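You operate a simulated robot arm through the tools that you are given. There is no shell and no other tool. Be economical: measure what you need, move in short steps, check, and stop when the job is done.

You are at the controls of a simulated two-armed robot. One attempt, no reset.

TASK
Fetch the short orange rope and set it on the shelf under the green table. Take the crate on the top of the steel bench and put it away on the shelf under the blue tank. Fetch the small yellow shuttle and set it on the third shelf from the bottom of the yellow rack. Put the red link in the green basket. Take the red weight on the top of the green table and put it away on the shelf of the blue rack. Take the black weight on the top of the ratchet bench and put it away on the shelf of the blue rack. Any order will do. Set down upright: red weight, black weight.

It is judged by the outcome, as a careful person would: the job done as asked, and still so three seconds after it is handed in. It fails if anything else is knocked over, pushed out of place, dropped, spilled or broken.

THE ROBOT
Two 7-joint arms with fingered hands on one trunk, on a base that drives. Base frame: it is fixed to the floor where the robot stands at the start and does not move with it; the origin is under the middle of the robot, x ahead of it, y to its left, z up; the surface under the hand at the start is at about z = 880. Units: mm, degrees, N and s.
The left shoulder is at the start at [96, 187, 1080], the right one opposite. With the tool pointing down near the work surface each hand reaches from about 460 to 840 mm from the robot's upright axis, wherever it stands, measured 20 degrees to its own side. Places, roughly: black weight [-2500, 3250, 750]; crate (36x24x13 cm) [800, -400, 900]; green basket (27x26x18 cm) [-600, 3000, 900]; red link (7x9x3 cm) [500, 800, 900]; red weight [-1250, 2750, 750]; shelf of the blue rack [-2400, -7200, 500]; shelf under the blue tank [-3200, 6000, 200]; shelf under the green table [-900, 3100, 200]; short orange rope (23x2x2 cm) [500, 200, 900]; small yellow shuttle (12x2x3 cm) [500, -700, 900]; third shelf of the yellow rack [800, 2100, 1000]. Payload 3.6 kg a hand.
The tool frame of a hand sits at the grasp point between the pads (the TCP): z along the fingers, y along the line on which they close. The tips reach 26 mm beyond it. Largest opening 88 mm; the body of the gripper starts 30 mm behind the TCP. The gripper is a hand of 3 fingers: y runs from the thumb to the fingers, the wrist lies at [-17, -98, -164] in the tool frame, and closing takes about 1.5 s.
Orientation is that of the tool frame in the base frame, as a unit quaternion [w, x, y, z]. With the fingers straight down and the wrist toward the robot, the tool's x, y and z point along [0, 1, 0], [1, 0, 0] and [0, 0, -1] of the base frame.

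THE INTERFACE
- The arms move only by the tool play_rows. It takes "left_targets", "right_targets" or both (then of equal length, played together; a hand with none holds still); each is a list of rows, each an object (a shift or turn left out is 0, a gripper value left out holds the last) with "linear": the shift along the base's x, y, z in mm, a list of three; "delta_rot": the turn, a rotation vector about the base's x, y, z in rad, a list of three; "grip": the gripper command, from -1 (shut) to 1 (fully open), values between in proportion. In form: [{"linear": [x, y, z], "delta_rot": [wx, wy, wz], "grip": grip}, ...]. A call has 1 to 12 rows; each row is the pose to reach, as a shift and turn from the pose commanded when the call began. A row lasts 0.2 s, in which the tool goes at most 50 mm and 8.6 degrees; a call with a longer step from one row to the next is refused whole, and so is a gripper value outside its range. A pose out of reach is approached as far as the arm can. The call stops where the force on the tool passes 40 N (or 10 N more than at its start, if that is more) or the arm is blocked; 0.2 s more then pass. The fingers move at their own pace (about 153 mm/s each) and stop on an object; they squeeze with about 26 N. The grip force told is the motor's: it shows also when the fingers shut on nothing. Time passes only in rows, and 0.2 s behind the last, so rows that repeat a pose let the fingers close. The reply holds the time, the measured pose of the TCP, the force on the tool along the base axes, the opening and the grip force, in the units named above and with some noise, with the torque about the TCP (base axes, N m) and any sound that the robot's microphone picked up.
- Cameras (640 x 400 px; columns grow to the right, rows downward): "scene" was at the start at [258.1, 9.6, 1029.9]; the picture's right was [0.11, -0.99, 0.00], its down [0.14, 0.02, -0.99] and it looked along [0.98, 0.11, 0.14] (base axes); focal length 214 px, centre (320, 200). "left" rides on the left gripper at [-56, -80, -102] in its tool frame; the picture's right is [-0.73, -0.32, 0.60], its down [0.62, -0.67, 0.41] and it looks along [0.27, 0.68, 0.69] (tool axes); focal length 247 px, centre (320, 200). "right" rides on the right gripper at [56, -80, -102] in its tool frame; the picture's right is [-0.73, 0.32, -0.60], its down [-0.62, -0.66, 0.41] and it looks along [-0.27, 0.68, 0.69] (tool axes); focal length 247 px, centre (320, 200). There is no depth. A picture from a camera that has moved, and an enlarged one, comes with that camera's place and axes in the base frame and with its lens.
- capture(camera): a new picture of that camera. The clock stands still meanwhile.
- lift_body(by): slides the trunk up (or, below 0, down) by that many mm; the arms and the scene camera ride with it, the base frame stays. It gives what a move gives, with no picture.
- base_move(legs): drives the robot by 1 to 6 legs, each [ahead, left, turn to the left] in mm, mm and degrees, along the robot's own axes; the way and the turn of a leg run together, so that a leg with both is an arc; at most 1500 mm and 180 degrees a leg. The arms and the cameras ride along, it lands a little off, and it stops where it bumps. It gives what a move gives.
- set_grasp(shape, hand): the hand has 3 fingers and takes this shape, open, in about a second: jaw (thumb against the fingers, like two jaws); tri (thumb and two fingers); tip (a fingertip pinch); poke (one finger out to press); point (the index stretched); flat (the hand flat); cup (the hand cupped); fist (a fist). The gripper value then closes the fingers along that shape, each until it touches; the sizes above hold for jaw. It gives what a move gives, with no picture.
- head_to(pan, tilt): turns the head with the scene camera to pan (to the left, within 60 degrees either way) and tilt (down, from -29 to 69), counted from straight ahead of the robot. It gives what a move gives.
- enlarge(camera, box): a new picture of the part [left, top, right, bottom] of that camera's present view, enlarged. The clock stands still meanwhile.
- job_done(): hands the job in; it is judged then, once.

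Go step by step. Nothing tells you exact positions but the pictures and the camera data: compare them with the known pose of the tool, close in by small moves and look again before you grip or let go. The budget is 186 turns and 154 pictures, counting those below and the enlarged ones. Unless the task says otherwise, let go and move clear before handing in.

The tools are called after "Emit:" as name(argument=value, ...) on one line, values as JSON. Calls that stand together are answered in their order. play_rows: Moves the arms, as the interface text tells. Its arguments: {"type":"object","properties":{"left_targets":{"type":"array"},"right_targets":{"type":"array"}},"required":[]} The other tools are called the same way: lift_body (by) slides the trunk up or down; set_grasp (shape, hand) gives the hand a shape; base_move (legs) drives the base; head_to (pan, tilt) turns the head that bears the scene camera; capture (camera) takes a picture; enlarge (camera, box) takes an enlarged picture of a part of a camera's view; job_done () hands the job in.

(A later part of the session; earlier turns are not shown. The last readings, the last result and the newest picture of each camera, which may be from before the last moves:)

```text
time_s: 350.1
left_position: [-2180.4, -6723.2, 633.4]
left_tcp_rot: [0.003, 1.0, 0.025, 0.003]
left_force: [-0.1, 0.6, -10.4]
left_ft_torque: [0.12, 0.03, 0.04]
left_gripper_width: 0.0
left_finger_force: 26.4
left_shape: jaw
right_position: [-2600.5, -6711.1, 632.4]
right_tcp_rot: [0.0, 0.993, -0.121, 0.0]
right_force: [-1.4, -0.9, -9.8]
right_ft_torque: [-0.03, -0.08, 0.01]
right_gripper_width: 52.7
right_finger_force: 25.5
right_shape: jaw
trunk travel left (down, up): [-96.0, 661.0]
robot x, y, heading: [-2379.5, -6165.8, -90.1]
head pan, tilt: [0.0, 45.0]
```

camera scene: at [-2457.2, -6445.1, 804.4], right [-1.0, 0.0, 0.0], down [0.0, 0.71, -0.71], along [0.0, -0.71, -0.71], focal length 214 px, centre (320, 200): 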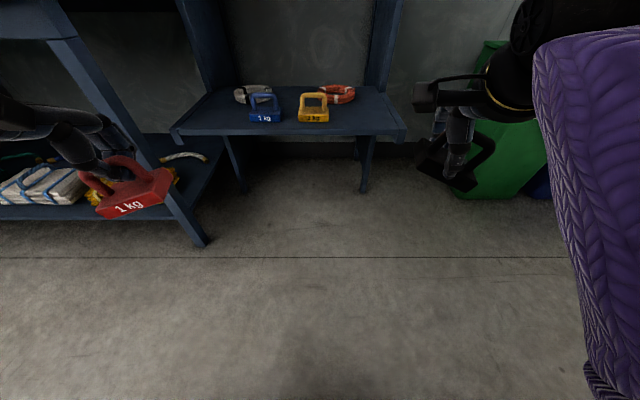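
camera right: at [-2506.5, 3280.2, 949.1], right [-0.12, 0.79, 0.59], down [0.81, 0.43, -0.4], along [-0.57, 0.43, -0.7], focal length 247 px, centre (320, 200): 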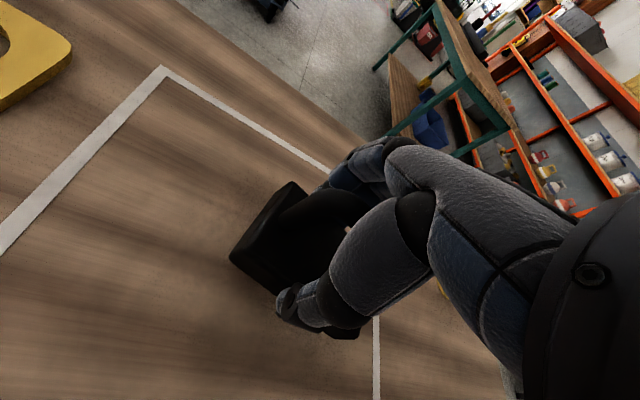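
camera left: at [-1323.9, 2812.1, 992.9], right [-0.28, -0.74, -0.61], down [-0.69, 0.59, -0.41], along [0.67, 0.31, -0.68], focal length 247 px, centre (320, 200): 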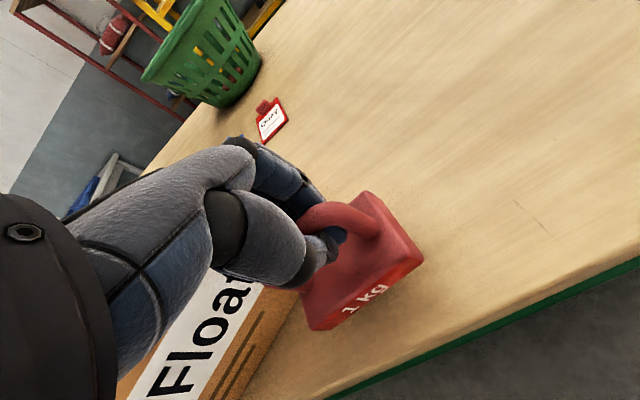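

Both are level and in lane at z≈632, about 60 mm above the shelf. I drive forward 365 mm.

Emit:
base_move(legs=[[365, 0, 0]])

Emit:
capture(camera="scene")

```text
time_s: 352.4
left_position: [-2177.9, -7087.9, 632.7]
left_tcp_rot: [0.004, 1.0, 0.028, 0.002]
left_force: [0.6, 0.1, -10.3]
left_ft_torque: [0.12, 0.01, 0.0]
left_gripper_width: 0.0
left_finger_force: 25.6
left_shape: jaw
right_position: [-2598.8, -7077.5, 632.5]
right_tcp_rot: [0.0, 0.993, -0.119, 0.0]
right_force: [-0.4, 0.0, -10.4]
right_ft_torque: [0.01, -0.05, -0.02]
right_gripper_width: 53.0
right_finger_force: 26.2
right_shape: jaw
trunk travel left (down, up): [-96.0, 661.0]
robot x, y, heading: [-2377.4, -6532.2, -89.9]
head pan, tilt: [0.0, 45.0]
```

```text
24 pictures are left
camera scene: at [-2375.6, -6811.5, 804.4], right [-1.0, 0.0, 0.0], down [0.0, 0.71, -0.71], along [0.0, -0.71, -0.71], focal length 214 px, centre (320, 200)
```

scene: 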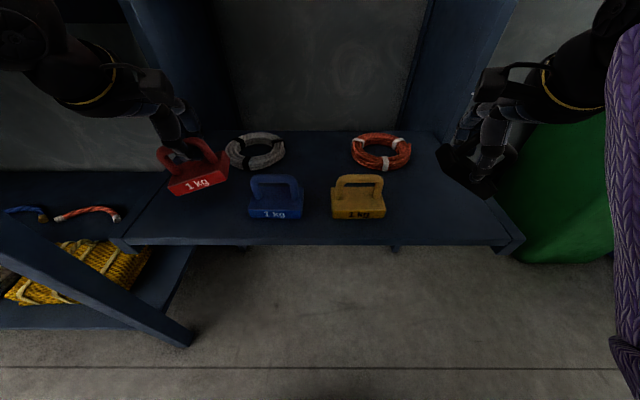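

Both weights are over the shelf with gaps on each side. I lower the black one first, guarded.

Emit:
play_rows(right_targets=[{"linear": [7, 0, -15]}, {"linear": [14, 0, -30]}, {"linear": [14, 0, -45]}, {"linear": [14, 0, -55]}, {"linear": [14, 0, -61]}, {"linear": [14, 0, -66]}, {"linear": [14, 0, -71]}, {"linear": [14, 0, -76]}, {"linear": [14, 0, -81]}, {"linear": [14, 0, -86]}, {"linear": [14, 0, -91]}])

```text
time_s: 355.0
left_position: [-2177.5, -7085.7, 631.9]
left_tcp_rot: [0.001, 1.0, 0.027, 0.004]
left_force: [-0.7, -0.5, -10.9]
left_ft_torque: [0.09, 0.02, -0.02]
left_gripper_width: 0.0
left_finger_force: 26.3
left_shape: jaw
right_position: [-2602.7, -7096.6, 564.6]
right_tcp_rot: [0.036, 0.992, -0.121, -0.018]
right_force: [1.5, 3.9, 16.5]
right_ft_torque: [-0.62, 0.11, -0.01]
right_gripper_width: 47.3
right_finger_force: 26.3
right_shape: jaw
trunk travel left (down, up): [-96.0, 661.0]
robot x, y, heading: [-2383.7, -6531.5, -90.2]
head pan, tilt: [0.0, 45.0]
stopped in row 11 (right hand): the force on the tool passed its limit at 41 N (the readings are from after the stop); the commanded pose is now the measured one
```

Contact with the shelf. I look before opening.

Emit:
enlarge(camera="scene", box=[380, 90, 540, 250])

```text
2.50 times, centred on (460, 170) of scene
camera zoom: at [-2375.0, -6809.7, 804.8], right [-1.0, 0.0, 0.0], down [0.0, 0.71, -0.71], along [0.0, -0.71, -0.71], focal length 536 px, centre (-30, 275)
```

zoom: 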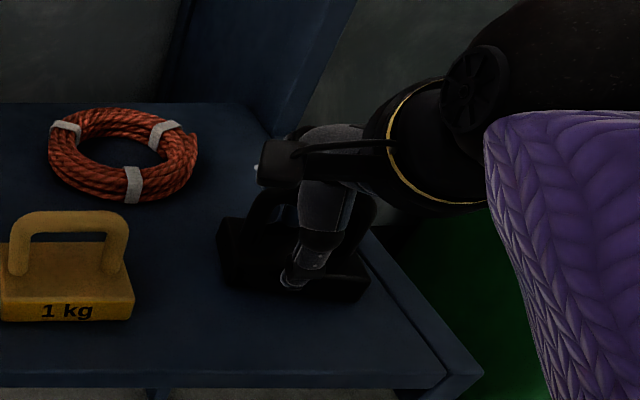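

It stands flat on the shelf, clear of the edge. I open fully and rise straight up.

Emit:
play_rows(right_targets=[{"linear": [0, 0, 1], "grip": 0.4}, {"linear": [0, 0, 2], "grip": 1}, {"linear": [0, 0, 2], "grip": 1}, {"linear": [0, 0, 2], "grip": 1}, {"linear": [0, 0, 15], "grip": 1}, {"linear": [0, 0, 35]}, {"linear": [0, 0, 60]}, {"linear": [-5, 10, 85]}])

Emit:
capture(camera="scene")

```text
time_s: 356.8
left_position: [-2177.9, -7087.2, 633.3]
left_tcp_rot: [0.004, 1.0, 0.028, 0.002]
left_force: [-0.2, 0.4, -9.7]
left_ft_torque: [0.08, 0.04, 0.0]
left_gripper_width: 0.0
left_finger_force: 25.6
left_shape: jaw
right_position: [-2611.4, -7087.3, 647.0]
right_tcp_rot: [0.032, 0.992, -0.123, -0.022]
right_force: [-0.8, 0.4, 0.2]
right_ft_torque: [0.0, 0.03, 0.01]
right_gripper_width: 87.9
right_finger_force: 0.1
right_shape: jaw
trunk travel left (down, up): [-96.0, 661.0]
robot x, y, heading: [-2376.9, -6530.3, -90.1]
head pan, tilt: [0.0, 45.0]
```

```text
22 pictures are left
camera scene: at [-2375.5, -6810.8, 804.7], right [-1.0, 0.0, 0.0], down [0.0, 0.71, -0.71], along [0.0, -0.71, -0.71], focal length 214 px, centre (320, 200)
```

scene: 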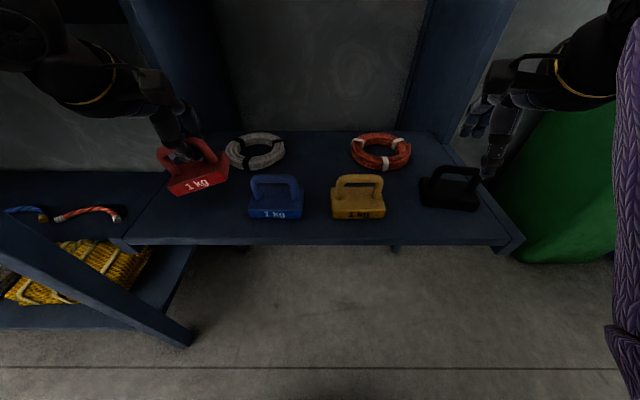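

The black weight stands upright on the shelf. Now I lower the red one, guarded.

Emit:
play_rows(left_targets=[{"linear": [0, 0, -15]}, {"linear": [0, 0, -30]}, {"linear": [0, 0, -42]}, {"linear": [0, 0, -48]}, {"linear": [0, 0, -53]}, {"linear": [0, 0, -58]}, {"linear": [0, 0, -63]}, {"linear": [0, 0, -68]}, {"linear": [0, 0, -73]}, {"linear": [0, 0, -78]}])

Emit:
enlarge(camera="scene", box=[100, 90, 300, 250])

```text
time_s: 359.0
left_position: [-2177.7, -7092.6, 568.7]
left_tcp_rot: [0.017, 0.999, 0.029, 0.0]
left_force: [1.6, 2.9, 16.4]
left_ft_torque: [0.01, -0.04, 0.0]
left_gripper_width: 0.2
left_finger_force: 25.9
left_shape: jaw
right_position: [-2612.7, -7086.9, 647.6]
right_tcp_rot: [0.035, 0.992, -0.122, -0.022]
right_force: [0.2, 0.1, 0.0]
right_ft_torque: [0.02, -0.03, 0.0]
right_gripper_width: 87.5
right_finger_force: 0.2
right_shape: jaw
trunk travel left (down, up): [-96.0, 661.0]
robot x, y, heading: [-2377.9, -6530.8, -89.7]
head pan, tilt: [0.0, 45.0]
stopped in row 10 (left hand): the force on the tool passed its limit at 44 N (the readings are from after the stop); the commanded pose is now the measured one
```

```text
2.50 times, centred on (200, 170) of scene
camera zoom: at [-2375.7, -6809.3, 805.2], right [-1.0, 0.0, 0.0], down [0.0, 0.71, -0.71], along [0.0, -0.71, -0.71], focal length 536 px, centre (620, 275)
```

zoom: 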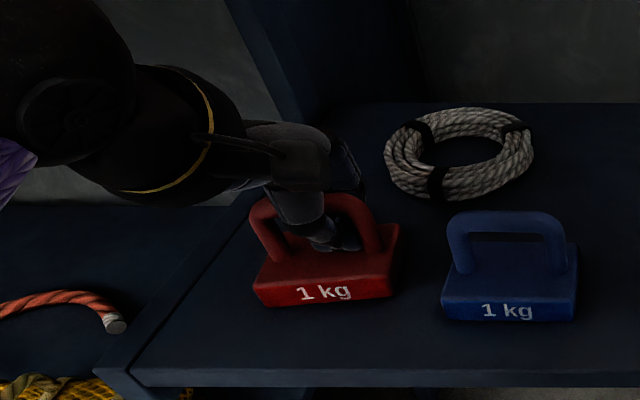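

The red weight rests flat. I open and rise straight up.

Emit:
play_rows(left_targets=[{"linear": [0, 0, 1], "grip": 0}, {"linear": [0, 0, 2], "grip": 1}, {"linear": [0, 0, 2], "grip": 1}, {"linear": [0, 0, 2], "grip": 1}, {"linear": [0, 0, 15], "grip": 1}, {"linear": [0, 0, 35]}, {"linear": [0, 0, 60]}, {"linear": [0, 10, 90]}])

Emit:
capture(camera="scene")

```text
time_s: 360.8
left_position: [-2176.5, -7083.4, 655.5]
left_tcp_rot: [0.012, 1.0, 0.029, 0.001]
left_force: [0.2, 0.2, -0.1]
left_ft_torque: [0.0, -0.01, 0.04]
left_gripper_width: 87.7
left_finger_force: 0.0
left_shape: jaw
right_position: [-2612.0, -7086.9, 646.9]
right_tcp_rot: [0.035, 0.992, -0.122, -0.022]
right_force: [-0.1, -1.2, -0.4]
right_ft_torque: [-0.02, 0.0, -0.03]
right_gripper_width: 87.8
right_finger_force: 0.2
right_shape: jaw
trunk travel left (down, up): [-96.0, 661.0]
robot x, y, heading: [-2380.0, -6530.4, -89.6]
head pan, tilt: [0.0, 45.0]
```

```text
20 pictures are left
camera scene: at [-2375.5, -6810.2, 804.9], right [-1.0, 0.0, 0.0], down [0.0, 0.71, -0.71], along [0.0, -0.71, -0.71], focal length 214 px, centre (320, 200)
```

scene: 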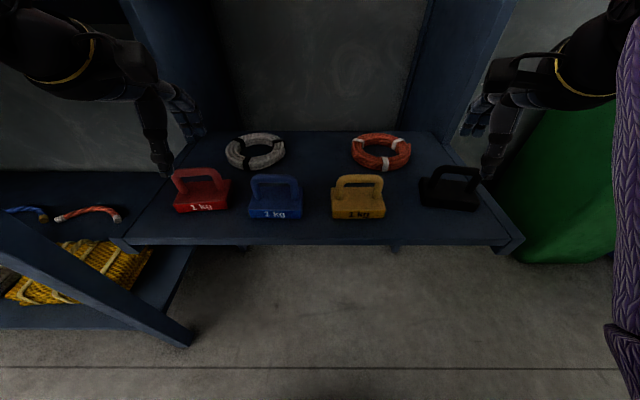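

Both weights stand upright on the blue rack's shelf. I back out, raise the trunk and drive back to the steel bench for the shuttle.

Emit:
base_move(legs=[[-450, 0, 0]])

Emit:
lift_body(by=400)

Emit:
base_move(legs=[[-100, 1000, 0], [-200, 780, 0], [-1500, 0, 0], [-1500, 0, 0], [-1500, 0, 0]])

```text
time_s: 363.5
left_position: [-2179.5, -6627.6, 652.8]
left_tcp_rot: [0.013, 1.0, 0.026, 0.001]
left_force: [0.5, -0.1, -0.2]
left_ft_torque: [-0.01, -0.02, 0.01]
left_gripper_width: 87.7
left_finger_force: 0.1
left_shape: jaw
right_position: [-2614.6, -6629.9, 648.4]
right_tcp_rot: [0.035, 0.991, -0.126, -0.023]
right_force: [0.3, 0.6, 0.6]
right_ft_torque: [0.03, -0.03, 0.02]
right_gripper_width: 87.5
right_finger_force: 0.0
right_shape: jaw
trunk travel left (down, up): [-96.0, 661.0]
robot x, y, heading: [-2373.8, -6075.3, -90.1]
head pan, tilt: [0.0, 45.0]
```

```text
time_s: 367.3
left_position: [-2178.8, -6626.5, 1053.1]
left_tcp_rot: [0.013, 1.0, 0.027, 0.001]
left_force: [-0.6, 0.0, -0.9]
left_ft_torque: [0.0, -0.01, -0.01]
left_gripper_width: 87.8
left_finger_force: 0.1
left_shape: jaw
right_position: [-2615.3, -6630.9, 1046.6]
right_tcp_rot: [0.034, 0.991, -0.126, -0.023]
right_force: [-0.1, -1.2, -0.5]
right_ft_torque: [0.0, -0.01, 0.01]
right_gripper_width: 87.5
right_finger_force: 0.1
right_shape: jaw
trunk travel left (down, up): [-496.0, 261.0]
robot x, y, heading: [-2376.8, -6075.2, -89.9]
head pan, tilt: [0.0, 45.0]
```

```text
time_s: 397.4
left_position: [-458.9, -1830.2, 1053.9]
left_tcp_rot: [0.013, 0.999, 0.05, 0.001]
left_force: [-0.4, 0.3, -0.2]
left_ft_torque: [-0.01, 0.03, 0.01]
left_gripper_width: 87.7
left_finger_force: 0.1
left_shape: jaw
right_position: [-895.2, -1853.3, 1047.7]
right_tcp_rot: [0.035, 0.994, -0.101, -0.021]
right_force: [0.0, -0.7, 0.1]
right_ft_torque: [-0.01, -0.04, 0.01]
right_gripper_width: 87.7
right_finger_force: 0.1
right_shape: jaw
trunk travel left (down, up): [-496.0, 261.0]
robot x, y, heading: [-684.9, -1287.5, -87.5]
head pan, tilt: [0.0, 45.0]
```

Emit:
base_move(legs=[[-700, 0, 0], [0, 0, 87.5], [600, 0, 0]])

Emit:
head_to(pan=-10, tilt=45)

Emit:
capture(camera="scene")

```text
time_s: 408.0
left_position: [446.5, -405.9, 1054.2]
left_tcp_rot: [0.009, 0.694, 0.72, 0.009]
left_force: [0.4, 0.9, -0.4]
left_ft_torque: [0.0, -0.02, 0.0]
left_gripper_width: 87.8
left_finger_force: 0.1
left_shape: jaw
right_position: [441.4, -840.8, 1047.7]
right_tcp_rot: [0.04, 0.794, 0.607, 0.007]
right_force: [-0.2, 0.4, 0.0]
right_ft_torque: [-0.01, -0.01, 0.0]
right_gripper_width: 87.6
right_finger_force: 0.0
right_shape: jaw
trunk travel left (down, up): [-496.0, 261.0]
robot x, y, heading: [-110.7, -597.3, -1.1]
head pan, tilt: [0.0, 45.0]
```

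```text
time_s: 408.7
left_position: [444.6, -405.3, 1053.7]
left_tcp_rot: [0.009, 0.693, 0.721, 0.01]
left_force: [-1.3, -0.6, 0.5]
left_ft_torque: [-0.02, -0.05, -0.01]
left_gripper_width: 87.8
left_finger_force: 0.1
left_shape: jaw
right_position: [441.4, -841.8, 1047.6]
right_tcp_rot: [0.04, 0.794, 0.607, 0.008]
right_force: [-1.1, 0.3, -0.3]
right_ft_torque: [0.0, -0.02, -0.01]
right_gripper_width: 87.5
right_finger_force: 0.0
right_shape: jaw
trunk travel left (down, up): [-496.0, 261.0]
robot x, y, heading: [-109.1, -592.3, -1.1]
head pan, tilt: [-10.0, 45.0]
```

```text
19 pictures are left
camera scene: at [107.6, -613.9, 1236.6], right [-0.19, -0.98, 0.0], down [-0.69, 0.14, -0.71], along [0.69, -0.14, -0.71], focal length 214 px, centre (320, 200)
```

scene: 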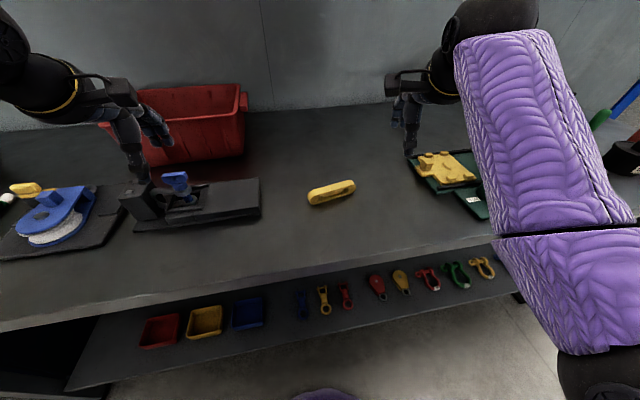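

The shuttle lies at (469, -714), axis about -76 degrees. I turn and move the right hand above it at height, raise the left hand to compensate, then lower the trunk 120.

Emit:
play_rows(left_targets=[{"linear": [0, 0, 35]}, {"linear": [0, 0, 70]}, {"linear": [0, 0, 105]}, {"linear": [0, 0, 130]}, {"linear": [0, 0, 130]}], right_targets=[{"linear": [6, 26, 0], "delta_rot": [0.008, 0.015, 0.1]}, {"linear": [12, 52, 0], "delta_rot": [0.016, 0.03, 0.2]}, {"linear": [18, 78, 0], "delta_rot": [0.024, 0.045, 0.3]}, {"linear": [24, 104, 0], "delta_rot": [0.032, 0.06, 0.4]}, {"linear": [28, 128, 0], "delta_rot": [0.04, 0.074, 0.504]}])

Emit:
lift_body(by=-100)

Emit:
capture(camera="right")

```text
time_s: 409.9
left_position: [447.2, -407.0, 1185.5]
left_tcp_rot: [0.008, 0.693, 0.721, 0.009]
left_force: [-0.1, 0.2, 1.0]
left_ft_torque: [-0.03, 0.01, 0.02]
left_gripper_width: 87.7
left_finger_force: 0.0
left_shape: jaw
right_position: [471.0, -713.8, 1048.5]
right_tcp_rot: [-0.002, 0.618, 0.786, -0.001]
right_force: [0.2, -0.8, -0.1]
right_ft_torque: [-0.01, 0.05, 0.0]
right_gripper_width: 87.5
right_finger_force: 0.0
right_shape: jaw
trunk travel left (down, up): [-496.0, 261.0]
robot x, y, heading: [-110.2, -595.8, -1.1]
head pan, tilt: [-10.0, 45.0]
```

```text
time_s: 411.2
left_position: [444.7, -406.3, 1083.4]
left_tcp_rot: [0.008, 0.694, 0.72, 0.011]
left_force: [-0.4, 0.1, 0.2]
left_ft_torque: [-0.01, 0.02, -0.02]
left_gripper_width: 87.4
left_finger_force: 0.2
left_shape: jaw
right_position: [469.6, -714.5, 948.7]
right_tcp_rot: [0.0, 0.617, 0.787, 0.0]
right_force: [-0.6, -0.7, 0.1]
right_ft_torque: [0.0, 0.01, -0.01]
right_gripper_width: 87.6
right_finger_force: 0.2
right_shape: jaw
trunk travel left (down, up): [-396.0, 361.0]
robot x, y, heading: [-109.5, -597.5, -1.0]
head pan, tilt: [-10.0, 45.0]
```

```text
18 pictures are left
camera right: at [377.4, -677.2, 1049.8], right [0.48, -0.64, 0.6], down [-0.5, -0.76, -0.41], along [0.72, -0.1, -0.69], focal length 247 px, centre (320, 200)
```

right: 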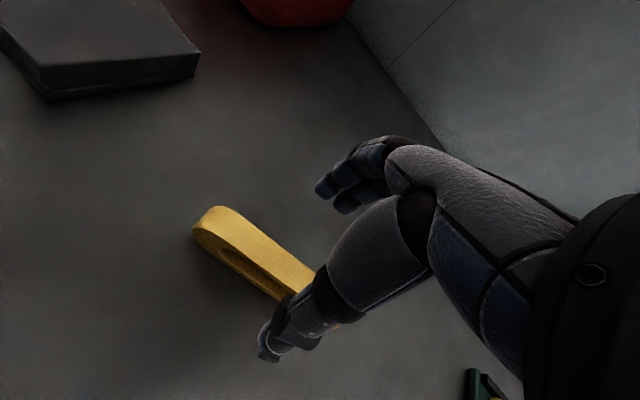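

Lined up over the shuttle. I lower 37 mm, close and lift.

Emit:
play_rows(right_targets=[{"linear": [-2, -3, -20]}, {"linear": [-2, -3, -34]}, {"linear": [-2, -3, -38]}, {"linear": [-2, -3, -38], "grip": 0.2}, {"linear": [-2, -3, -38], "grip": -0.5}, {"linear": [-2, -3, -38], "grip": -1}, {"linear": [-2, -3, -38], "grip": -1}, {"linear": [-2, -3, -38], "grip": -1}, {"linear": [-2, -3, -38], "grip": -1}, {"linear": [-2, -3, -20], "grip": -1}, {"linear": [-2, -3, 20], "grip": -1}, {"linear": [-2, -3, 60], "grip": -1}])

Emit:
capture(camera="right")

```text
time_s: 413.9
left_position: [444.7, -406.1, 1083.8]
left_tcp_rot: [0.008, 0.693, 0.721, 0.01]
left_force: [-1.0, -0.7, 0.2]
left_ft_torque: [-0.02, 0.0, -0.02]
left_gripper_width: 87.9
left_finger_force: 0.1
left_shape: jaw
right_position: [467.2, -714.9, 1009.8]
right_tcp_rot: [-0.002, 0.618, 0.786, 0.001]
right_force: [0.1, -0.3, -0.7]
right_ft_torque: [0.01, 0.01, 0.01]
right_gripper_width: 14.8
right_finger_force: 25.6
right_shape: jaw
trunk travel left (down, up): [-396.0, 361.0]
robot x, y, heading: [-110.8, -596.6, -1.4]
head pan, tilt: [-10.0, 45.0]
```

```text
17 pictures are left
camera right: at [375.4, -678.4, 1111.7], right [0.48, -0.64, 0.6], down [-0.5, -0.76, -0.41], along [0.72, -0.1, -0.69], focal length 247 px, centre (320, 200)
```

right: 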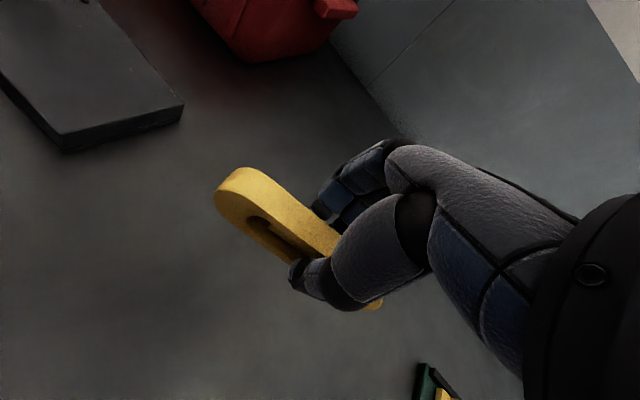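

The shuttle is held. I drive to the yellow rack, staying clear of the cabinet and the green table's corner.

Emit:
base_move(legs=[[-140, 0, 1.2], [0, 1400, 0], [0, 900, 0], [150, 200, 0]])

Emit:
head_to(pan=0, tilt=15)

Emit:
capture(camera="scene")

```text
time_s: 427.5
left_position: [421.0, 2108.6, 1083.1]
left_tcp_rot: [0.007, 0.682, 0.731, 0.01]
left_force: [0.5, 0.8, 0.4]
left_ft_torque: [0.01, -0.02, -0.04]
left_gripper_width: 87.6
left_finger_force: 0.0
left_shape: jaw
right_position: [452.5, 1801.1, 1008.9]
right_tcp_rot: [-0.001, 0.605, 0.796, 0.0]
right_force: [-0.7, 0.3, 0.3]
right_ft_torque: [0.0, -0.04, -0.02]
right_gripper_width: 14.7
right_finger_force: 26.1
right_shape: jaw
trunk travel left (down, up): [-396.0, 361.0]
robot x, y, heading: [-130.3, 1901.0, 0.7]
head pan, tilt: [-10.0, 45.0]
```

```text
time_s: 428.4
left_position: [419.5, 2107.0, 1083.9]
left_tcp_rot: [0.008, 0.681, 0.732, 0.01]
left_force: [0.3, -0.3, 0.1]
left_ft_torque: [0.02, 0.01, -0.01]
left_gripper_width: 87.5
left_finger_force: 0.2
left_shape: jaw
right_position: [452.2, 1800.6, 1008.9]
right_tcp_rot: [-0.002, 0.605, 0.796, 0.0]
right_force: [0.5, 0.0, -0.3]
right_ft_torque: [-0.01, 0.0, 0.04]
right_gripper_width: 14.6
right_finger_force: 26.0
right_shape: jaw
trunk travel left (down, up): [-396.0, 361.0]
robot x, y, heading: [-127.9, 1897.9, 1.0]
head pan, tilt: [0.0, 15.0]
```

```text
16 pictures are left
camera scene: at [111.2, 1903.7, 1178.3], right [0.01, -1.0, 0.0], down [-0.26, 0.0, -0.97], along [0.97, 0.01, -0.26], focal length 214 px, centre (320, 200)
```

scene: 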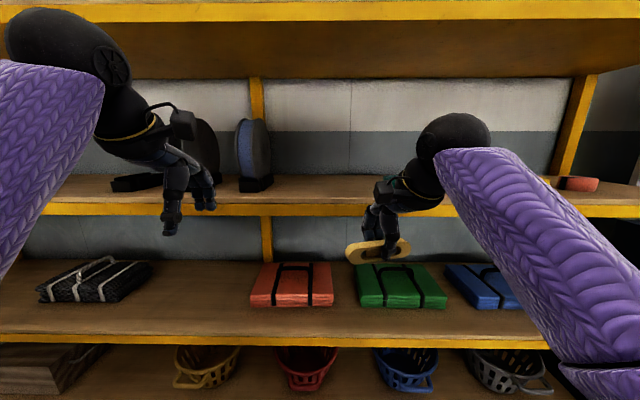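

The third shelf has its front edge at x≈740 and is empty around y 1800. I raise the right hand 80 mm, drive forward 200, then reach in over the shelf.

Emit:
play_rows(right_targets=[{"linear": [0, 0, 30]}, {"linear": [0, 0, 60]}, {"linear": [0, 0, 85]}])

Emit:
base_move(legs=[[200, 0, -0.8]])

Emit:
play_rows(right_targets=[{"linear": [35, 0, 0]}, {"linear": [70, 0, 0]}, {"linear": [105, 0, 0]}, {"linear": [140, 0, 0]}, {"linear": [175, 0, 0]}])

Emit:
capture(camera="scene")

```text
time_s: 429.2
left_position: [420.9, 2106.7, 1083.8]
left_tcp_rot: [0.008, 0.682, 0.732, 0.009]
left_force: [0.2, 0.3, -0.2]
left_ft_torque: [0.04, 0.03, -0.02]
left_gripper_width: 87.9
left_finger_force: 0.1
left_shape: jaw
right_position: [451.6, 1800.4, 1095.5]
right_tcp_rot: [-0.002, 0.605, 0.796, 0.001]
right_force: [0.8, 1.0, 0.1]
right_ft_torque: [0.02, -0.03, -0.01]
right_gripper_width: 14.8
right_finger_force: 25.7
right_shape: jaw
trunk travel left (down, up): [-396.0, 361.0]
robot x, y, heading: [-127.7, 1898.5, 1.0]
head pan, tilt: [0.0, 15.0]
```

```text
time_s: 430.8
left_position: [610.8, 2104.1, 1084.9]
left_tcp_rot: [0.007, 0.685, 0.728, 0.01]
left_force: [-34.8, 3.5, 1.6]
left_ft_torque: [-0.01, -0.06, -0.06]
left_gripper_width: 78.7
left_finger_force: 0.1
left_shape: jaw
right_position: [641.3, 1796.3, 1097.9]
right_tcp_rot: [0.0, 0.609, 0.793, 0.001]
right_force: [-0.6, -0.2, -0.2]
right_ft_torque: [-0.03, -0.01, 0.0]
right_gripper_width: 14.6
right_finger_force: 25.7
right_shape: jaw
trunk travel left (down, up): [-396.0, 361.0]
robot x, y, heading: [66.9, 1905.8, 0.1]
head pan, tilt: [0.0, 15.0]
```

```text
time_s: 432.0
left_position: [609.4, 2105.5, 1085.4]
left_tcp_rot: [0.006, 0.684, 0.729, 0.009]
left_force: [-30.0, 2.3, 5.6]
left_ft_torque: [0.01, -0.21, -0.09]
left_gripper_width: 79.0
left_finger_force: 0.1
left_shape: jaw
right_position: [791.8, 1794.6, 1101.0]
right_tcp_rot: [0.001, 0.609, 0.793, 0.003]
right_force: [-0.8, -0.4, -0.3]
right_ft_torque: [-0.01, 0.01, 0.02]
right_gripper_width: 14.6
right_finger_force: 25.9
right_shape: jaw
right hand out of reach, approached as far as the arm can: row 5
trunk travel left (down, up): [-396.0, 361.0]
robot x, y, heading: [64.6, 1899.6, 0.2]
head pan, tilt: [0.0, 15.0]
```

```text
15 pictures are left
camera scene: at [300.2, 1903.1, 1179.5], right [0.0, -1.0, 0.0], down [-0.25, 0.0, -0.97], along [0.97, 0.0, -0.25], focal length 214 px, centre (320, 200)
```

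scene: 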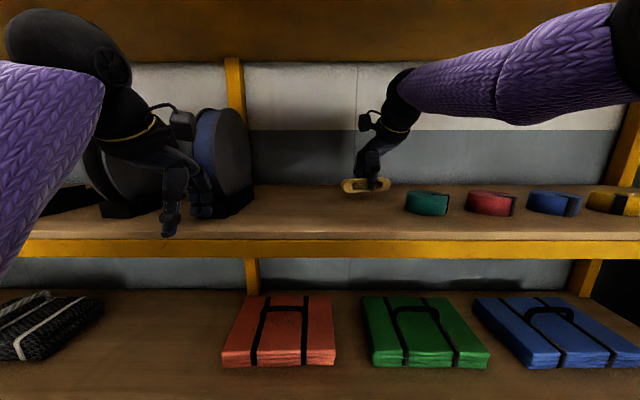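

The left hand is touching the wheel on the shelf; I retract it right away.

Emit:
play_rows(left_targets=[{"linear": [-20, 0, 0]}, {"linear": [-50, 0, 10]}, {"linear": [-85, 0, 20]}, {"linear": [-115, 0, 30]}])

Emit:
enlarge(camera="scene", box=[20, 60, 420, 260])

```text
time_s: 433.0
left_position: [500.4, 2103.4, 1112.0]
left_tcp_rot: [0.006, 0.685, 0.728, 0.008]
left_force: [0.3, -0.8, -0.5]
left_ft_torque: [0.0, -0.01, 0.02]
left_gripper_width: 87.6
left_finger_force: 0.0
left_shape: jaw
right_position: [794.3, 1795.8, 1096.1]
right_tcp_rot: [-0.001, 0.609, 0.793, 0.0]
right_force: [-0.4, -0.6, 0.1]
right_ft_torque: [0.0, -0.03, 0.01]
right_gripper_width: 14.4
right_finger_force: 26.0
right_shape: jaw
trunk travel left (down, up): [-396.0, 361.0]
robot x, y, heading: [65.8, 1898.4, 0.5]
head pan, tilt: [0.0, 15.0]
```

```text
1.60 times, centred on (220, 160) of scene
camera zoom: at [304.6, 1903.5, 1178.5], right [0.0, -1.0, 0.0], down [-0.26, 0.0, -0.97], along [0.97, 0.0, -0.26], focal length 343 px, centre (480, 264)
```

zoom: 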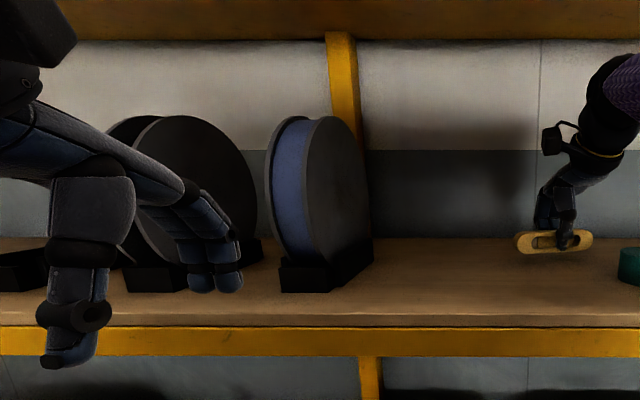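

The wheels stand aligned and upright. Now I lower the shuttle onto the shelf, guarded.

Emit:
play_rows(right_targets=[{"linear": [0, 0, -20]}, {"linear": [0, 0, -35]}, {"linear": [0, 0, -42]}, {"linear": [0, 0, -47]}, {"linear": [0, 0, -52]}, {"linear": [0, 0, -57]}, {"linear": [0, 0, -62]}, {"linear": [0, 0, -67]}, {"linear": [0, 0, -72]}, {"linear": [0, 0, -77]}])

Emit:
enlarge(camera="scene", box=[300, 130, 460, 250])

```text
time_s: 433.7
left_position: [501.6, 2102.2, 1112.8]
left_tcp_rot: [0.005, 0.685, 0.728, 0.008]
left_force: [0.8, 0.1, -0.2]
left_ft_torque: [-0.01, 0.05, 0.0]
left_gripper_width: 87.8
left_finger_force: 0.1
left_shape: jaw
right_position: [799.9, 1794.6, 1078.5]
right_tcp_rot: [0.013, 0.61, 0.792, 0.017]
right_force: [-3.2, -1.9, 16.0]
right_ft_torque: [-0.08, 0.13, -0.03]
right_gripper_width: 16.9
right_finger_force: 26.1
right_shape: jaw
trunk travel left (down, up): [-396.0, 361.0]
robot x, y, heading: [62.9, 1899.3, 0.2]
head pan, tilt: [0.0, 15.0]
stopped in row 3 (right hand): the force on the tool passed its limit at 45 N (the readings are from after the stop); the commanded pose is now the measured one
```

```text
3.33 times, centred on (380, 190) of scene
camera zoom: at [304.8, 1903.4, 1178.4], right [0.0, -1.0, 0.0], down [-0.26, 0.0, -0.97], along [0.97, 0.0, -0.26], focal length 715 px, centre (120, 233)
```

zoom: 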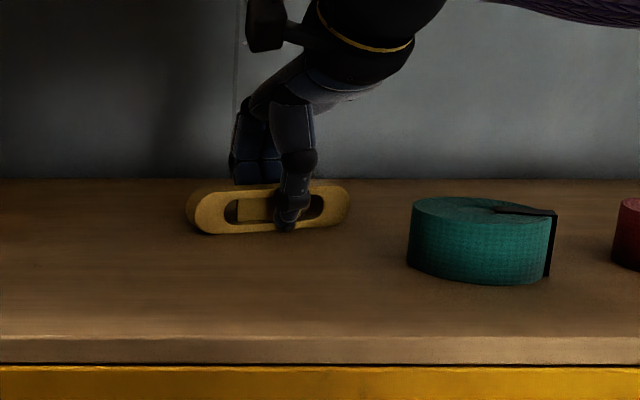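

It rests on the shelf, well inside the edge. I open, rise 50 mm and withdraw.

Emit:
play_rows(right_targets=[{"linear": [0, 0, 1], "grip": -0.4}, {"linear": [0, 0, 2], "grip": 0.1}, {"linear": [0, 0, 2], "grip": 0.3}, {"linear": [0, 0, 2], "grip": 0.3}, {"linear": [0, 0, 20]}, {"linear": [0, 0, 50]}, {"linear": [-40, 0, 55]}, {"linear": [-80, 0, 55]}, {"linear": [-120, 0, 55]}, {"linear": [-160, 0, 55]}, {"linear": [-200, 0, 55]}])

Emit:
capture(camera="scene")

```text
time_s: 436.1
left_position: [501.9, 2103.9, 1113.0]
left_tcp_rot: [0.006, 0.685, 0.729, 0.009]
left_force: [0.5, -0.3, 0.3]
left_ft_torque: [-0.01, 0.02, 0.0]
left_gripper_width: 88.0
left_finger_force: 0.1
left_shape: jaw
right_position: [596.2, 1794.2, 1128.7]
right_tcp_rot: [0.009, 0.609, 0.793, 0.012]
right_force: [-0.3, -0.6, 0.1]
right_ft_torque: [-0.01, -0.01, 0.02]
right_gripper_width: 57.4
right_finger_force: 0.0
right_shape: jaw
trunk travel left (down, up): [-396.0, 361.0]
robot x, y, heading: [62.8, 1902.3, 0.3]
head pan, tilt: [0.0, 15.0]
```

```text
12 pictures are left
camera scene: at [304.3, 1903.3, 1178.6], right [0.0, -1.0, 0.0], down [-0.26, 0.0, -0.97], along [0.97, 0.0, -0.26], focal length 214 px, centre (320, 200)
```

scene: 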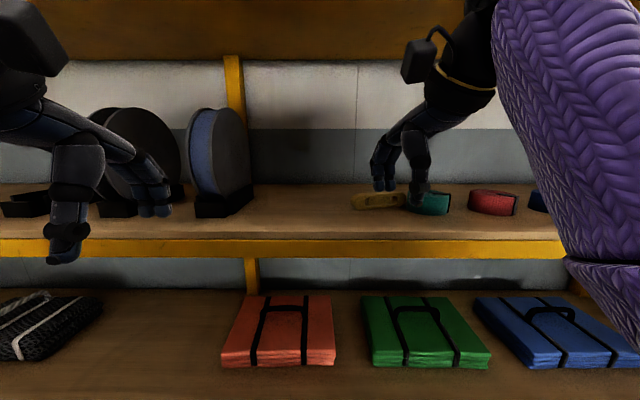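

The shuttle is on the third shelf. Now the crate: it is far back on the bench, so I will pinch its near wall, drag it to the clear space on the right, then lift it with both hands. I drive back to the bench.

Emit:
base_move(legs=[[-190, -200, 0], [-120, -1400, 0], [0, -500, -0.3], [240, 0, 0]])

Emit:
play_rows(right_targets=[{"linear": [0, 0, 0], "delta_rot": [0, 0, -0.13], "grip": 1}, {"linear": [20, 0, 0], "delta_rot": [0, 0, -0.26]}, {"linear": [50, 0, 0], "delta_rot": [0, 0, -0.26]}])

Emit:
head_to(pan=-10, tilt=35)

Emit:
capture(camera="scene")

```text
time_s: 448.6
left_position: [437.3, -21.5, 1112.3]
left_tcp_rot: [0.005, 0.687, 0.727, 0.007]
left_force: [0.7, -0.1, -0.2]
left_ft_torque: [-0.02, 0.01, 0.02]
left_gripper_width: 87.8
left_finger_force: 0.1
left_shape: jaw
right_position: [532.0, -330.8, 1127.8]
right_tcp_rot: [0.009, 0.611, 0.792, 0.012]
right_force: [0.6, 0.0, -1.0]
right_ft_torque: [-0.01, 0.0, 0.0]
right_gripper_width: 57.2
right_finger_force: 0.0
right_shape: jaw
trunk travel left (down, up): [-396.0, 361.0]
robot x, y, heading: [-5.3, -215.1, -0.2]
head pan, tilt: [0.0, 15.0]
```

```text
time_s: 449.4
left_position: [435.3, -21.0, 1112.8]
left_tcp_rot: [0.006, 0.687, 0.727, 0.008]
left_force: [-0.5, 0.0, 0.7]
left_ft_torque: [-0.01, 0.01, 0.01]
left_gripper_width: 88.0
left_finger_force: 0.1
left_shape: jaw
right_position: [579.4, -332.1, 1128.2]
right_tcp_rot: [0.011, 0.709, 0.705, 0.011]
right_force: [1.1, 0.4, 0.5]
right_ft_torque: [-0.02, 0.01, -0.02]
right_gripper_width: 87.5
right_finger_force: 0.1
right_shape: jaw
trunk travel left (down, up): [-396.0, 361.0]
robot x, y, heading: [-2.8, -220.3, -0.4]
head pan, tilt: [0.0, 15.0]
```

```text
time_s: 450.3
left_position: [435.3, -21.1, 1113.5]
left_tcp_rot: [0.005, 0.687, 0.727, 0.009]
left_force: [0.2, -0.6, 0.7]
left_ft_torque: [0.02, -0.01, 0.0]
left_gripper_width: 87.7
left_finger_force: 0.0
left_shape: jaw
right_position: [578.8, -331.2, 1127.0]
right_tcp_rot: [0.01, 0.709, 0.706, 0.011]
right_force: [0.1, -0.4, 0.5]
right_ft_torque: [-0.01, -0.03, -0.01]
right_gripper_width: 87.8
right_finger_force: 0.1
right_shape: jaw
trunk travel left (down, up): [-396.0, 361.0]
robot x, y, heading: [-1.4, -218.8, 0.0]
head pan, tilt: [-10.0, 35.0]
```

```text
11 pictures are left
camera scene: at [230.5, -235.8, 1146.4], right [-0.17, -0.98, 0.0], down [-0.56, 0.1, -0.82], along [0.81, -0.14, -0.57], focal length 214 px, centre (320, 200)
```

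scene: 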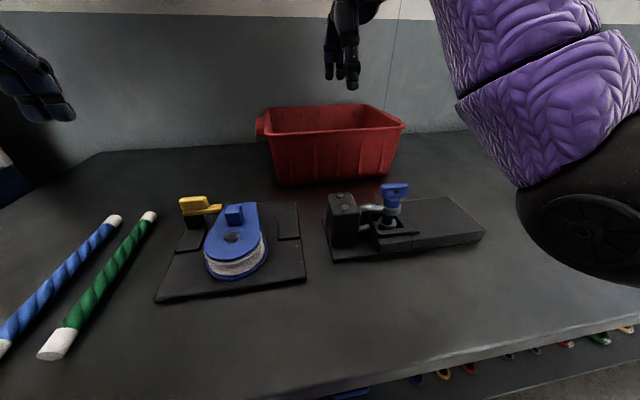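

The near rim runs from y≈-205 to -481 at x≈648, z≈1010. I move the right hand over its centre, straddle the wall and close.

Emit:
play_rows(right_targets=[{"linear": [30, -5, -10]}, {"linear": [60, -10, -25]}, {"linear": [71, -12, -55]}, {"linear": [71, -12, -90]}, {"linear": [71, -12, -112]}, {"linear": [71, -12, -122]}, {"linear": [71, -12, -122], "grip": 0}, {"linear": [71, -12, -122], "grip": -1}, {"linear": [71, -12, -122], "grip": -1}, {"linear": [71, -12, -122], "grip": -1}, {"linear": [71, -12, -122], "grip": -1}])

Emit:
enlarge(camera="scene", box=[240, 60, 432, 200])

```text
time_s: 452.7
left_position: [436.0, -21.3, 1112.6]
left_tcp_rot: [0.005, 0.687, 0.727, 0.009]
left_force: [0.0, 0.9, 0.5]
left_ft_torque: [-0.02, 0.0, -0.03]
left_gripper_width: 87.9
left_finger_force: 0.0
left_shape: jaw
right_position: [650.8, -341.8, 1005.4]
right_tcp_rot: [0.009, 0.708, 0.706, 0.01]
right_force: [2.2, 0.3, 0.3]
right_ft_torque: [0.04, -0.1, 0.05]
right_gripper_width: 5.0
right_finger_force: 26.1
right_shape: jaw
trunk travel left (down, up): [-396.0, 361.0]
robot x, y, heading: [-4.6, -220.6, -0.2]
head pan, tilt: [-10.0, 35.0]
```

```text
2.86 times, centred on (336, 130) of scene
camera zoom: at [230.8, -235.9, 1146.3], right [-0.17, -0.98, 0.0], down [-0.57, 0.1, -0.82], along [0.81, -0.14, -0.57], focal length 613 px, centre (274, 400)
```

zoom: 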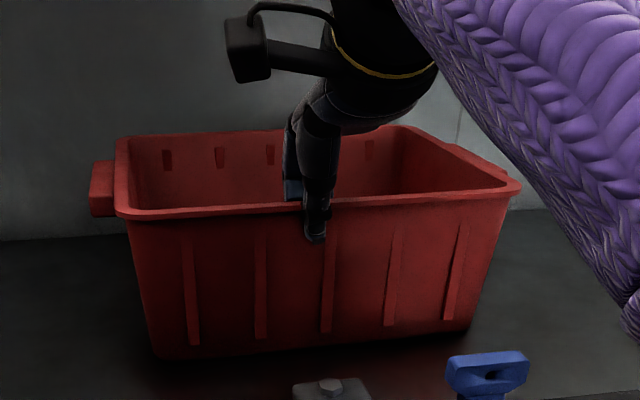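

The near wall is pinched. I drag the crate 415 mm to the right by driving, and check.

Emit:
base_move(legs=[[0, -415, 0]])

Emit:
capture(camera="scene")

```text
time_s: 455.2
left_position: [435.8, -440.9, 1112.7]
left_tcp_rot: [0.006, 0.685, 0.728, 0.008]
left_force: [0.1, 0.5, 1.0]
left_ft_torque: [-0.02, 0.0, 0.01]
left_gripper_width: 87.7
left_finger_force: 0.1
left_shape: jaw
right_position: [651.8, -760.1, 1005.9]
right_tcp_rot: [0.011, 0.707, 0.707, 0.012]
right_force: [-0.4, 0.9, 0.0]
right_ft_torque: [0.03, -0.11, 0.27]
right_gripper_width: 4.9
right_finger_force: 26.1
right_shape: jaw
trunk travel left (down, up): [-396.0, 361.0]
robot x, y, heading: [-4.3, -640.5, 0.2]
head pan, tilt: [-10.0, 35.0]
```

```text
9 pictures are left
camera scene: at [231.3, -655.9, 1146.4], right [-0.17, -0.99, 0.0], down [-0.57, 0.1, -0.82], along [0.81, -0.14, -0.57], focal length 214 px, centre (320, 200)
```

scene: 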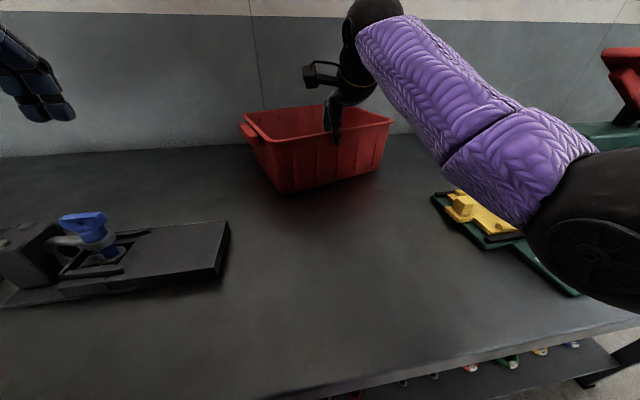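

The crate followed, yawed about 18 degrees. I now pull it toward me 230 mm, which should also straighten it.

Emit:
base_move(legs=[[-230, 0, 0]])

Emit:
capture(camera="scene")

```text
time_s: 457.0
left_position: [207.0, -441.5, 1113.6]
left_tcp_rot: [0.005, 0.687, 0.726, 0.008]
left_force: [-0.1, -0.7, 0.2]
left_ft_torque: [0.02, -0.02, -0.01]
left_gripper_width: 87.7
left_finger_force: 0.0
left_shape: jaw
right_position: [421.5, -764.0, 1006.6]
right_tcp_rot: [0.011, 0.709, 0.705, 0.011]
right_force: [0.5, 0.3, 0.1]
right_ft_torque: [0.0, -0.02, 0.02]
right_gripper_width: 4.9
right_finger_force: 26.2
right_shape: jaw
trunk travel left (down, up): [-396.0, 361.0]
robot x, y, heading: [-230.1, -640.6, -0.0]
head pan, tilt: [-10.0, 35.0]
```

```text
8 pictures are left
camera scene: at [1.6, -656.9, 1146.4], right [-0.17, -0.98, 0.0], down [-0.56, 0.1, -0.82], along [0.81, -0.14, -0.57], focal length 214 px, centre (320, 200)
```

scene: 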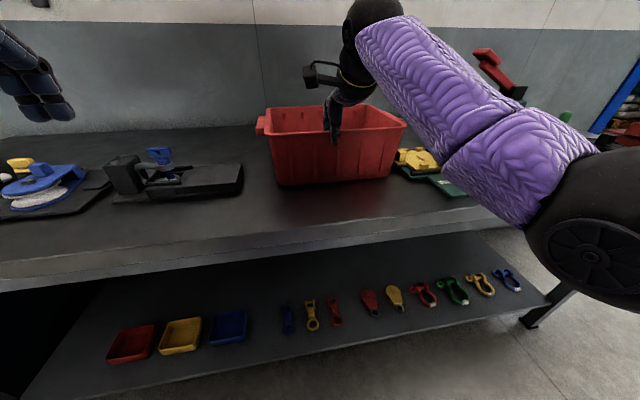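

The crate is now at about (549, -761), nearly straight. I release, rise, and start turning both hands for a grip on the two end tabs.

Emit:
play_rows(left_targets=[{"linear": [0, 0, 0]}, {"linear": [0, 0, 0]}, {"linear": [0, 5, 0], "delta_rot": [0, 0, -0.14]}, {"linear": [0, 10, 0], "delta_rot": [0, 0, -0.28]}, {"linear": [0, 15, 0], "delta_rot": [0, 0, -0.42]}, {"linear": [10, 20, 0], "delta_rot": [0, 0, -0.56]}, {"linear": [20, 25, 0], "delta_rot": [0, 0, -0.7]}, {"linear": [30, 30, 0], "delta_rot": [0, 0, -0.84]}, {"linear": [40, 30, 0], "delta_rot": [0, 0, -0.98]}, {"linear": [50, 30, 0], "delta_rot": [0, 0, -1.12]}, {"linear": [60, 30, 0], "delta_rot": [0, 0, -1.26]}, {"linear": [70, 30, 0], "delta_rot": [0, 0, -1.4]}], right_targets=[{"grip": 0.5}, {"grip": 1}, {"linear": [0, 0, 5], "grip": 1}, {"linear": [0, 0, 40]}, {"linear": [0, 0, 80]}, {"linear": [0, -10, 110], "delta_rot": [0, 0, 0.14]}, {"linear": [0, -20, 115], "delta_rot": [0, 0, 0.28]}, {"linear": [0, -30, 115], "delta_rot": [0, 0, 0.42]}, {"linear": [0, -40, 115], "delta_rot": [0, 0, 0.56]}, {"linear": [0, -50, 115], "delta_rot": [0, 0, 0.7]}, {"linear": [0, -60, 115], "delta_rot": [0, 0, 0.84]}, {"linear": [0, -70, 115], "delta_rot": [0, 0, 0.98]}])

Emit:
play_rows(left_targets=[{"linear": [0, 0, 0], "delta_rot": [0, 0, -0.1]}, {"linear": [0, 0, 0], "delta_rot": [0, 0, -0.1]}, {"linear": [0, 0, 0], "delta_rot": [0, 0, -0.1]}, {"linear": [0, 0, 0], "delta_rot": [0, 0, -0.1]}, {"linear": [0, 0, 0], "delta_rot": [0, 0, -0.1]}], right_targets=[{"linear": [0, -5, 0], "delta_rot": [0, 0, 0.14]}, {"linear": [0, -10, 0], "delta_rot": [0, 0, 0.28]}, {"linear": [0, -15, 0], "delta_rot": [0, 0, 0.42]}, {"linear": [0, -20, 0], "delta_rot": [0, 0, 0.56]}, {"linear": [0, -25, 0], "delta_rot": [0, 0, 0.7]}])

Emit:
base_move(legs=[[0, -120, 0], [220, 0, 0]])

Emit:
head_to(pan=0, tilt=40)

Emit:
capture(camera="scene")

```text
time_s: 459.6
left_position: [277.3, -413.7, 1112.3]
left_tcp_rot: [0.01, 0.994, 0.112, 0.003]
left_force: [0.6, 0.4, 0.3]
left_ft_torque: [-0.02, 0.0, 0.0]
left_gripper_width: 87.7
left_finger_force: 0.0
left_shape: jaw
right_position: [423.0, -834.5, 1120.3]
right_tcp_rot: [0.004, 0.293, 0.956, 0.015]
right_force: [0.4, 0.1, -0.3]
right_ft_torque: [0.01, -0.02, 0.01]
right_gripper_width: 87.7
right_finger_force: 0.0
right_shape: jaw
trunk travel left (down, up): [-396.0, 361.0]
robot x, y, heading: [-227.4, -641.2, -0.1]
head pan, tilt: [-10.0, 35.0]
```

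```text
time_s: 460.8
left_position: [276.4, -412.0, 1112.5]
left_tcp_rot: [0.01, 0.998, 0.063, 0.003]
left_force: [0.8, 0.4, -0.1]
left_ft_torque: [-0.05, -0.05, 0.01]
left_gripper_width: 87.8
left_finger_force: 0.0
left_shape: jaw
right_position: [383.6, -857.7, 1116.1]
right_tcp_rot: [-0.001, -0.053, 0.998, 0.015]
right_force: [-1.4, 0.3, 0.2]
right_ft_torque: [0.0, 0.0, 0.01]
right_gripper_width: 87.6
right_finger_force: 0.1
right_shape: jaw
right hand out of reach, approached as far as the arm can: row 3, 4, 5
trunk travel left (down, up): [-396.0, 361.0]
robot x, y, heading: [-229.6, -641.2, -0.2]
head pan, tilt: [-10.0, 35.0]
```

```text
time_s: 463.3
left_position: [501.3, -536.2, 1111.3]
left_tcp_rot: [0.01, 0.998, 0.062, 0.001]
left_force: [-0.5, -0.5, 0.0]
left_ft_torque: [-0.02, 0.02, -0.01]
left_gripper_width: 87.9
left_finger_force: 0.1
left_shape: jaw
right_position: [606.3, -981.6, 1116.0]
right_tcp_rot: [-0.002, -0.05, 0.999, 0.015]
right_force: [0.6, -0.5, -0.4]
right_ft_torque: [0.0, 0.03, 0.01]
right_gripper_width: 88.0
right_finger_force: 0.0
right_shape: jaw
trunk travel left (down, up): [-396.0, 361.0]
robot x, y, heading: [-7.8, -762.3, -0.4]
head pan, tilt: [-10.0, 35.0]
```

```text
time_s: 464.0
left_position: [499.4, -533.7, 1112.4]
left_tcp_rot: [0.01, 0.998, 0.062, 0.002]
left_force: [0.3, -0.5, -0.1]
left_ft_torque: [0.0, 0.01, -0.03]
left_gripper_width: 88.0
left_finger_force: 0.1
left_shape: jaw
right_position: [605.6, -982.8, 1117.0]
right_tcp_rot: [-0.001, -0.051, 0.999, 0.015]
right_force: [0.9, 0.3, -0.9]
right_ft_torque: [-0.04, 0.01, 0.0]
right_gripper_width: 87.5
right_finger_force: 0.0
right_shape: jaw
trunk travel left (down, up): [-396.0, 361.0]
robot x, y, heading: [-9.7, -758.9, -0.0]
head pan, tilt: [0.0, 40.0]
```

```text
7 pictures are left
camera scene: at [222.1, -762.8, 1138.9], right [-0.01, -1.0, 0.0], down [-0.64, 0.0, -0.77], along [0.77, 0.0, -0.64], focal length 214 px, centre (320, 200)
```

scene: 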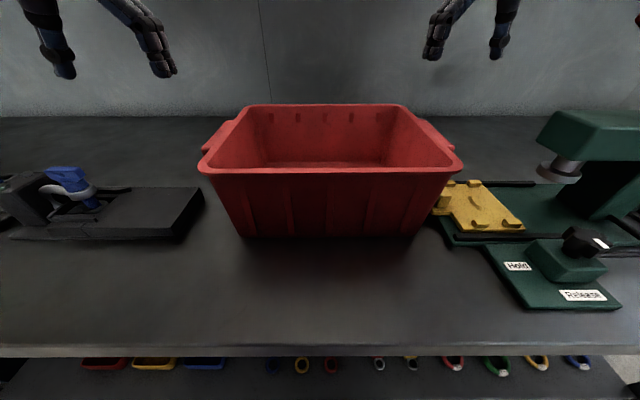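

The crate is centred ahead with free end tabs. I place both hands over the end walls, go down with one finger side inside, and close.

Emit:
play_rows(left_targets=[{"linear": [23, -33, 0]}, {"linear": [46, -66, 0]}, {"linear": [46, -66, -40]}, {"linear": [46, -66, -80]}, {"linear": [46, -66, -98]}, {"linear": [46, -66, -108]}, {"linear": [46, -66, -108], "grip": 0.2}, {"linear": [46, -66, -108], "grip": -1}, {"linear": [46, -66, -108], "grip": -1}, {"linear": [46, -66, -108], "grip": -1}, {"linear": [46, -66, -108], "grip": -1}], right_targets=[{"linear": [-30, 19, 0]}, {"linear": [-61, 38, 0]}, {"linear": [-61, 38, -40]}, {"linear": [-61, 38, -80]}, {"linear": [-61, 38, -102]}, {"linear": [-61, 38, -112]}, {"linear": [-61, 38, -112], "grip": 0.2}, {"linear": [-61, 38, -112], "grip": -1}, {"linear": [-61, 38, -112], "grip": -1}, {"linear": [-61, 38, -112], "grip": -1}, {"linear": [-61, 38, -112], "grip": -1}])

Emit:
capture(camera="scene")

```text
time_s: 466.4
left_position: [544.7, -601.0, 1003.7]
left_tcp_rot: [0.01, 0.998, 0.061, 0.002]
left_force: [-0.2, -9.8, 0.3]
left_ft_torque: [-0.18, -0.03, -0.34]
left_gripper_width: 32.2
left_finger_force: 25.5
left_shape: jaw
right_position: [601.0, -947.2, 997.8]
right_tcp_rot: [-0.001, -0.05, 0.999, 0.016]
right_force: [-0.4, 10.7, 3.6]
right_ft_torque: [0.58, 0.11, -0.28]
right_gripper_width: 31.8
right_finger_force: 26.4
right_shape: jaw
right hand out of reach, approached as far as the arm can: row 1, 2, 3, 4, 5, 6, 7, 8, 9, 10, 11
trunk travel left (down, up): [-396.0, 361.0]
robot x, y, heading: [-11.6, -764.6, -0.3]
head pan, tilt: [0.0, 40.0]
```

```text
6 pictures are left
camera scene: at [222.4, -762.4, 1138.9], right [0.0, -1.0, 0.0], down [-0.64, 0.0, -0.77], along [0.77, 0.0, -0.64], focal length 214 px, centre (320, 200)
```

scene: 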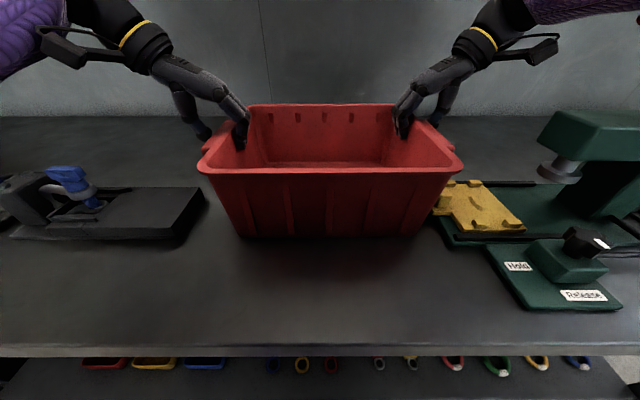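

Both hands hold the end tabs (32 mm each). I lift with the trunk so the arms stay fixed.

Emit:
lift_body(by=120)

```text
time_s: 467.9
left_position: [546.0, -601.5, 1123.4]
left_tcp_rot: [0.009, 0.998, 0.061, 0.001]
left_force: [-2.5, -2.2, -2.4]
left_ft_torque: [-0.42, -0.14, -0.38]
left_gripper_width: 30.1
left_finger_force: 25.8
left_shape: jaw
right_position: [595.1, -945.3, 1139.3]
right_tcp_rot: [0.016, -0.05, 0.999, 0.013]
right_force: [1.8, 2.8, -4.5]
right_ft_torque: [0.14, -0.09, -0.31]
right_gripper_width: 31.5
right_finger_force: 26.5
right_shape: jaw
trunk travel left (down, up): [-516.0, 241.0]
robot x, y, heading: [-11.4, -762.3, -0.5]
head pan, tilt: [0.0, 40.0]
```

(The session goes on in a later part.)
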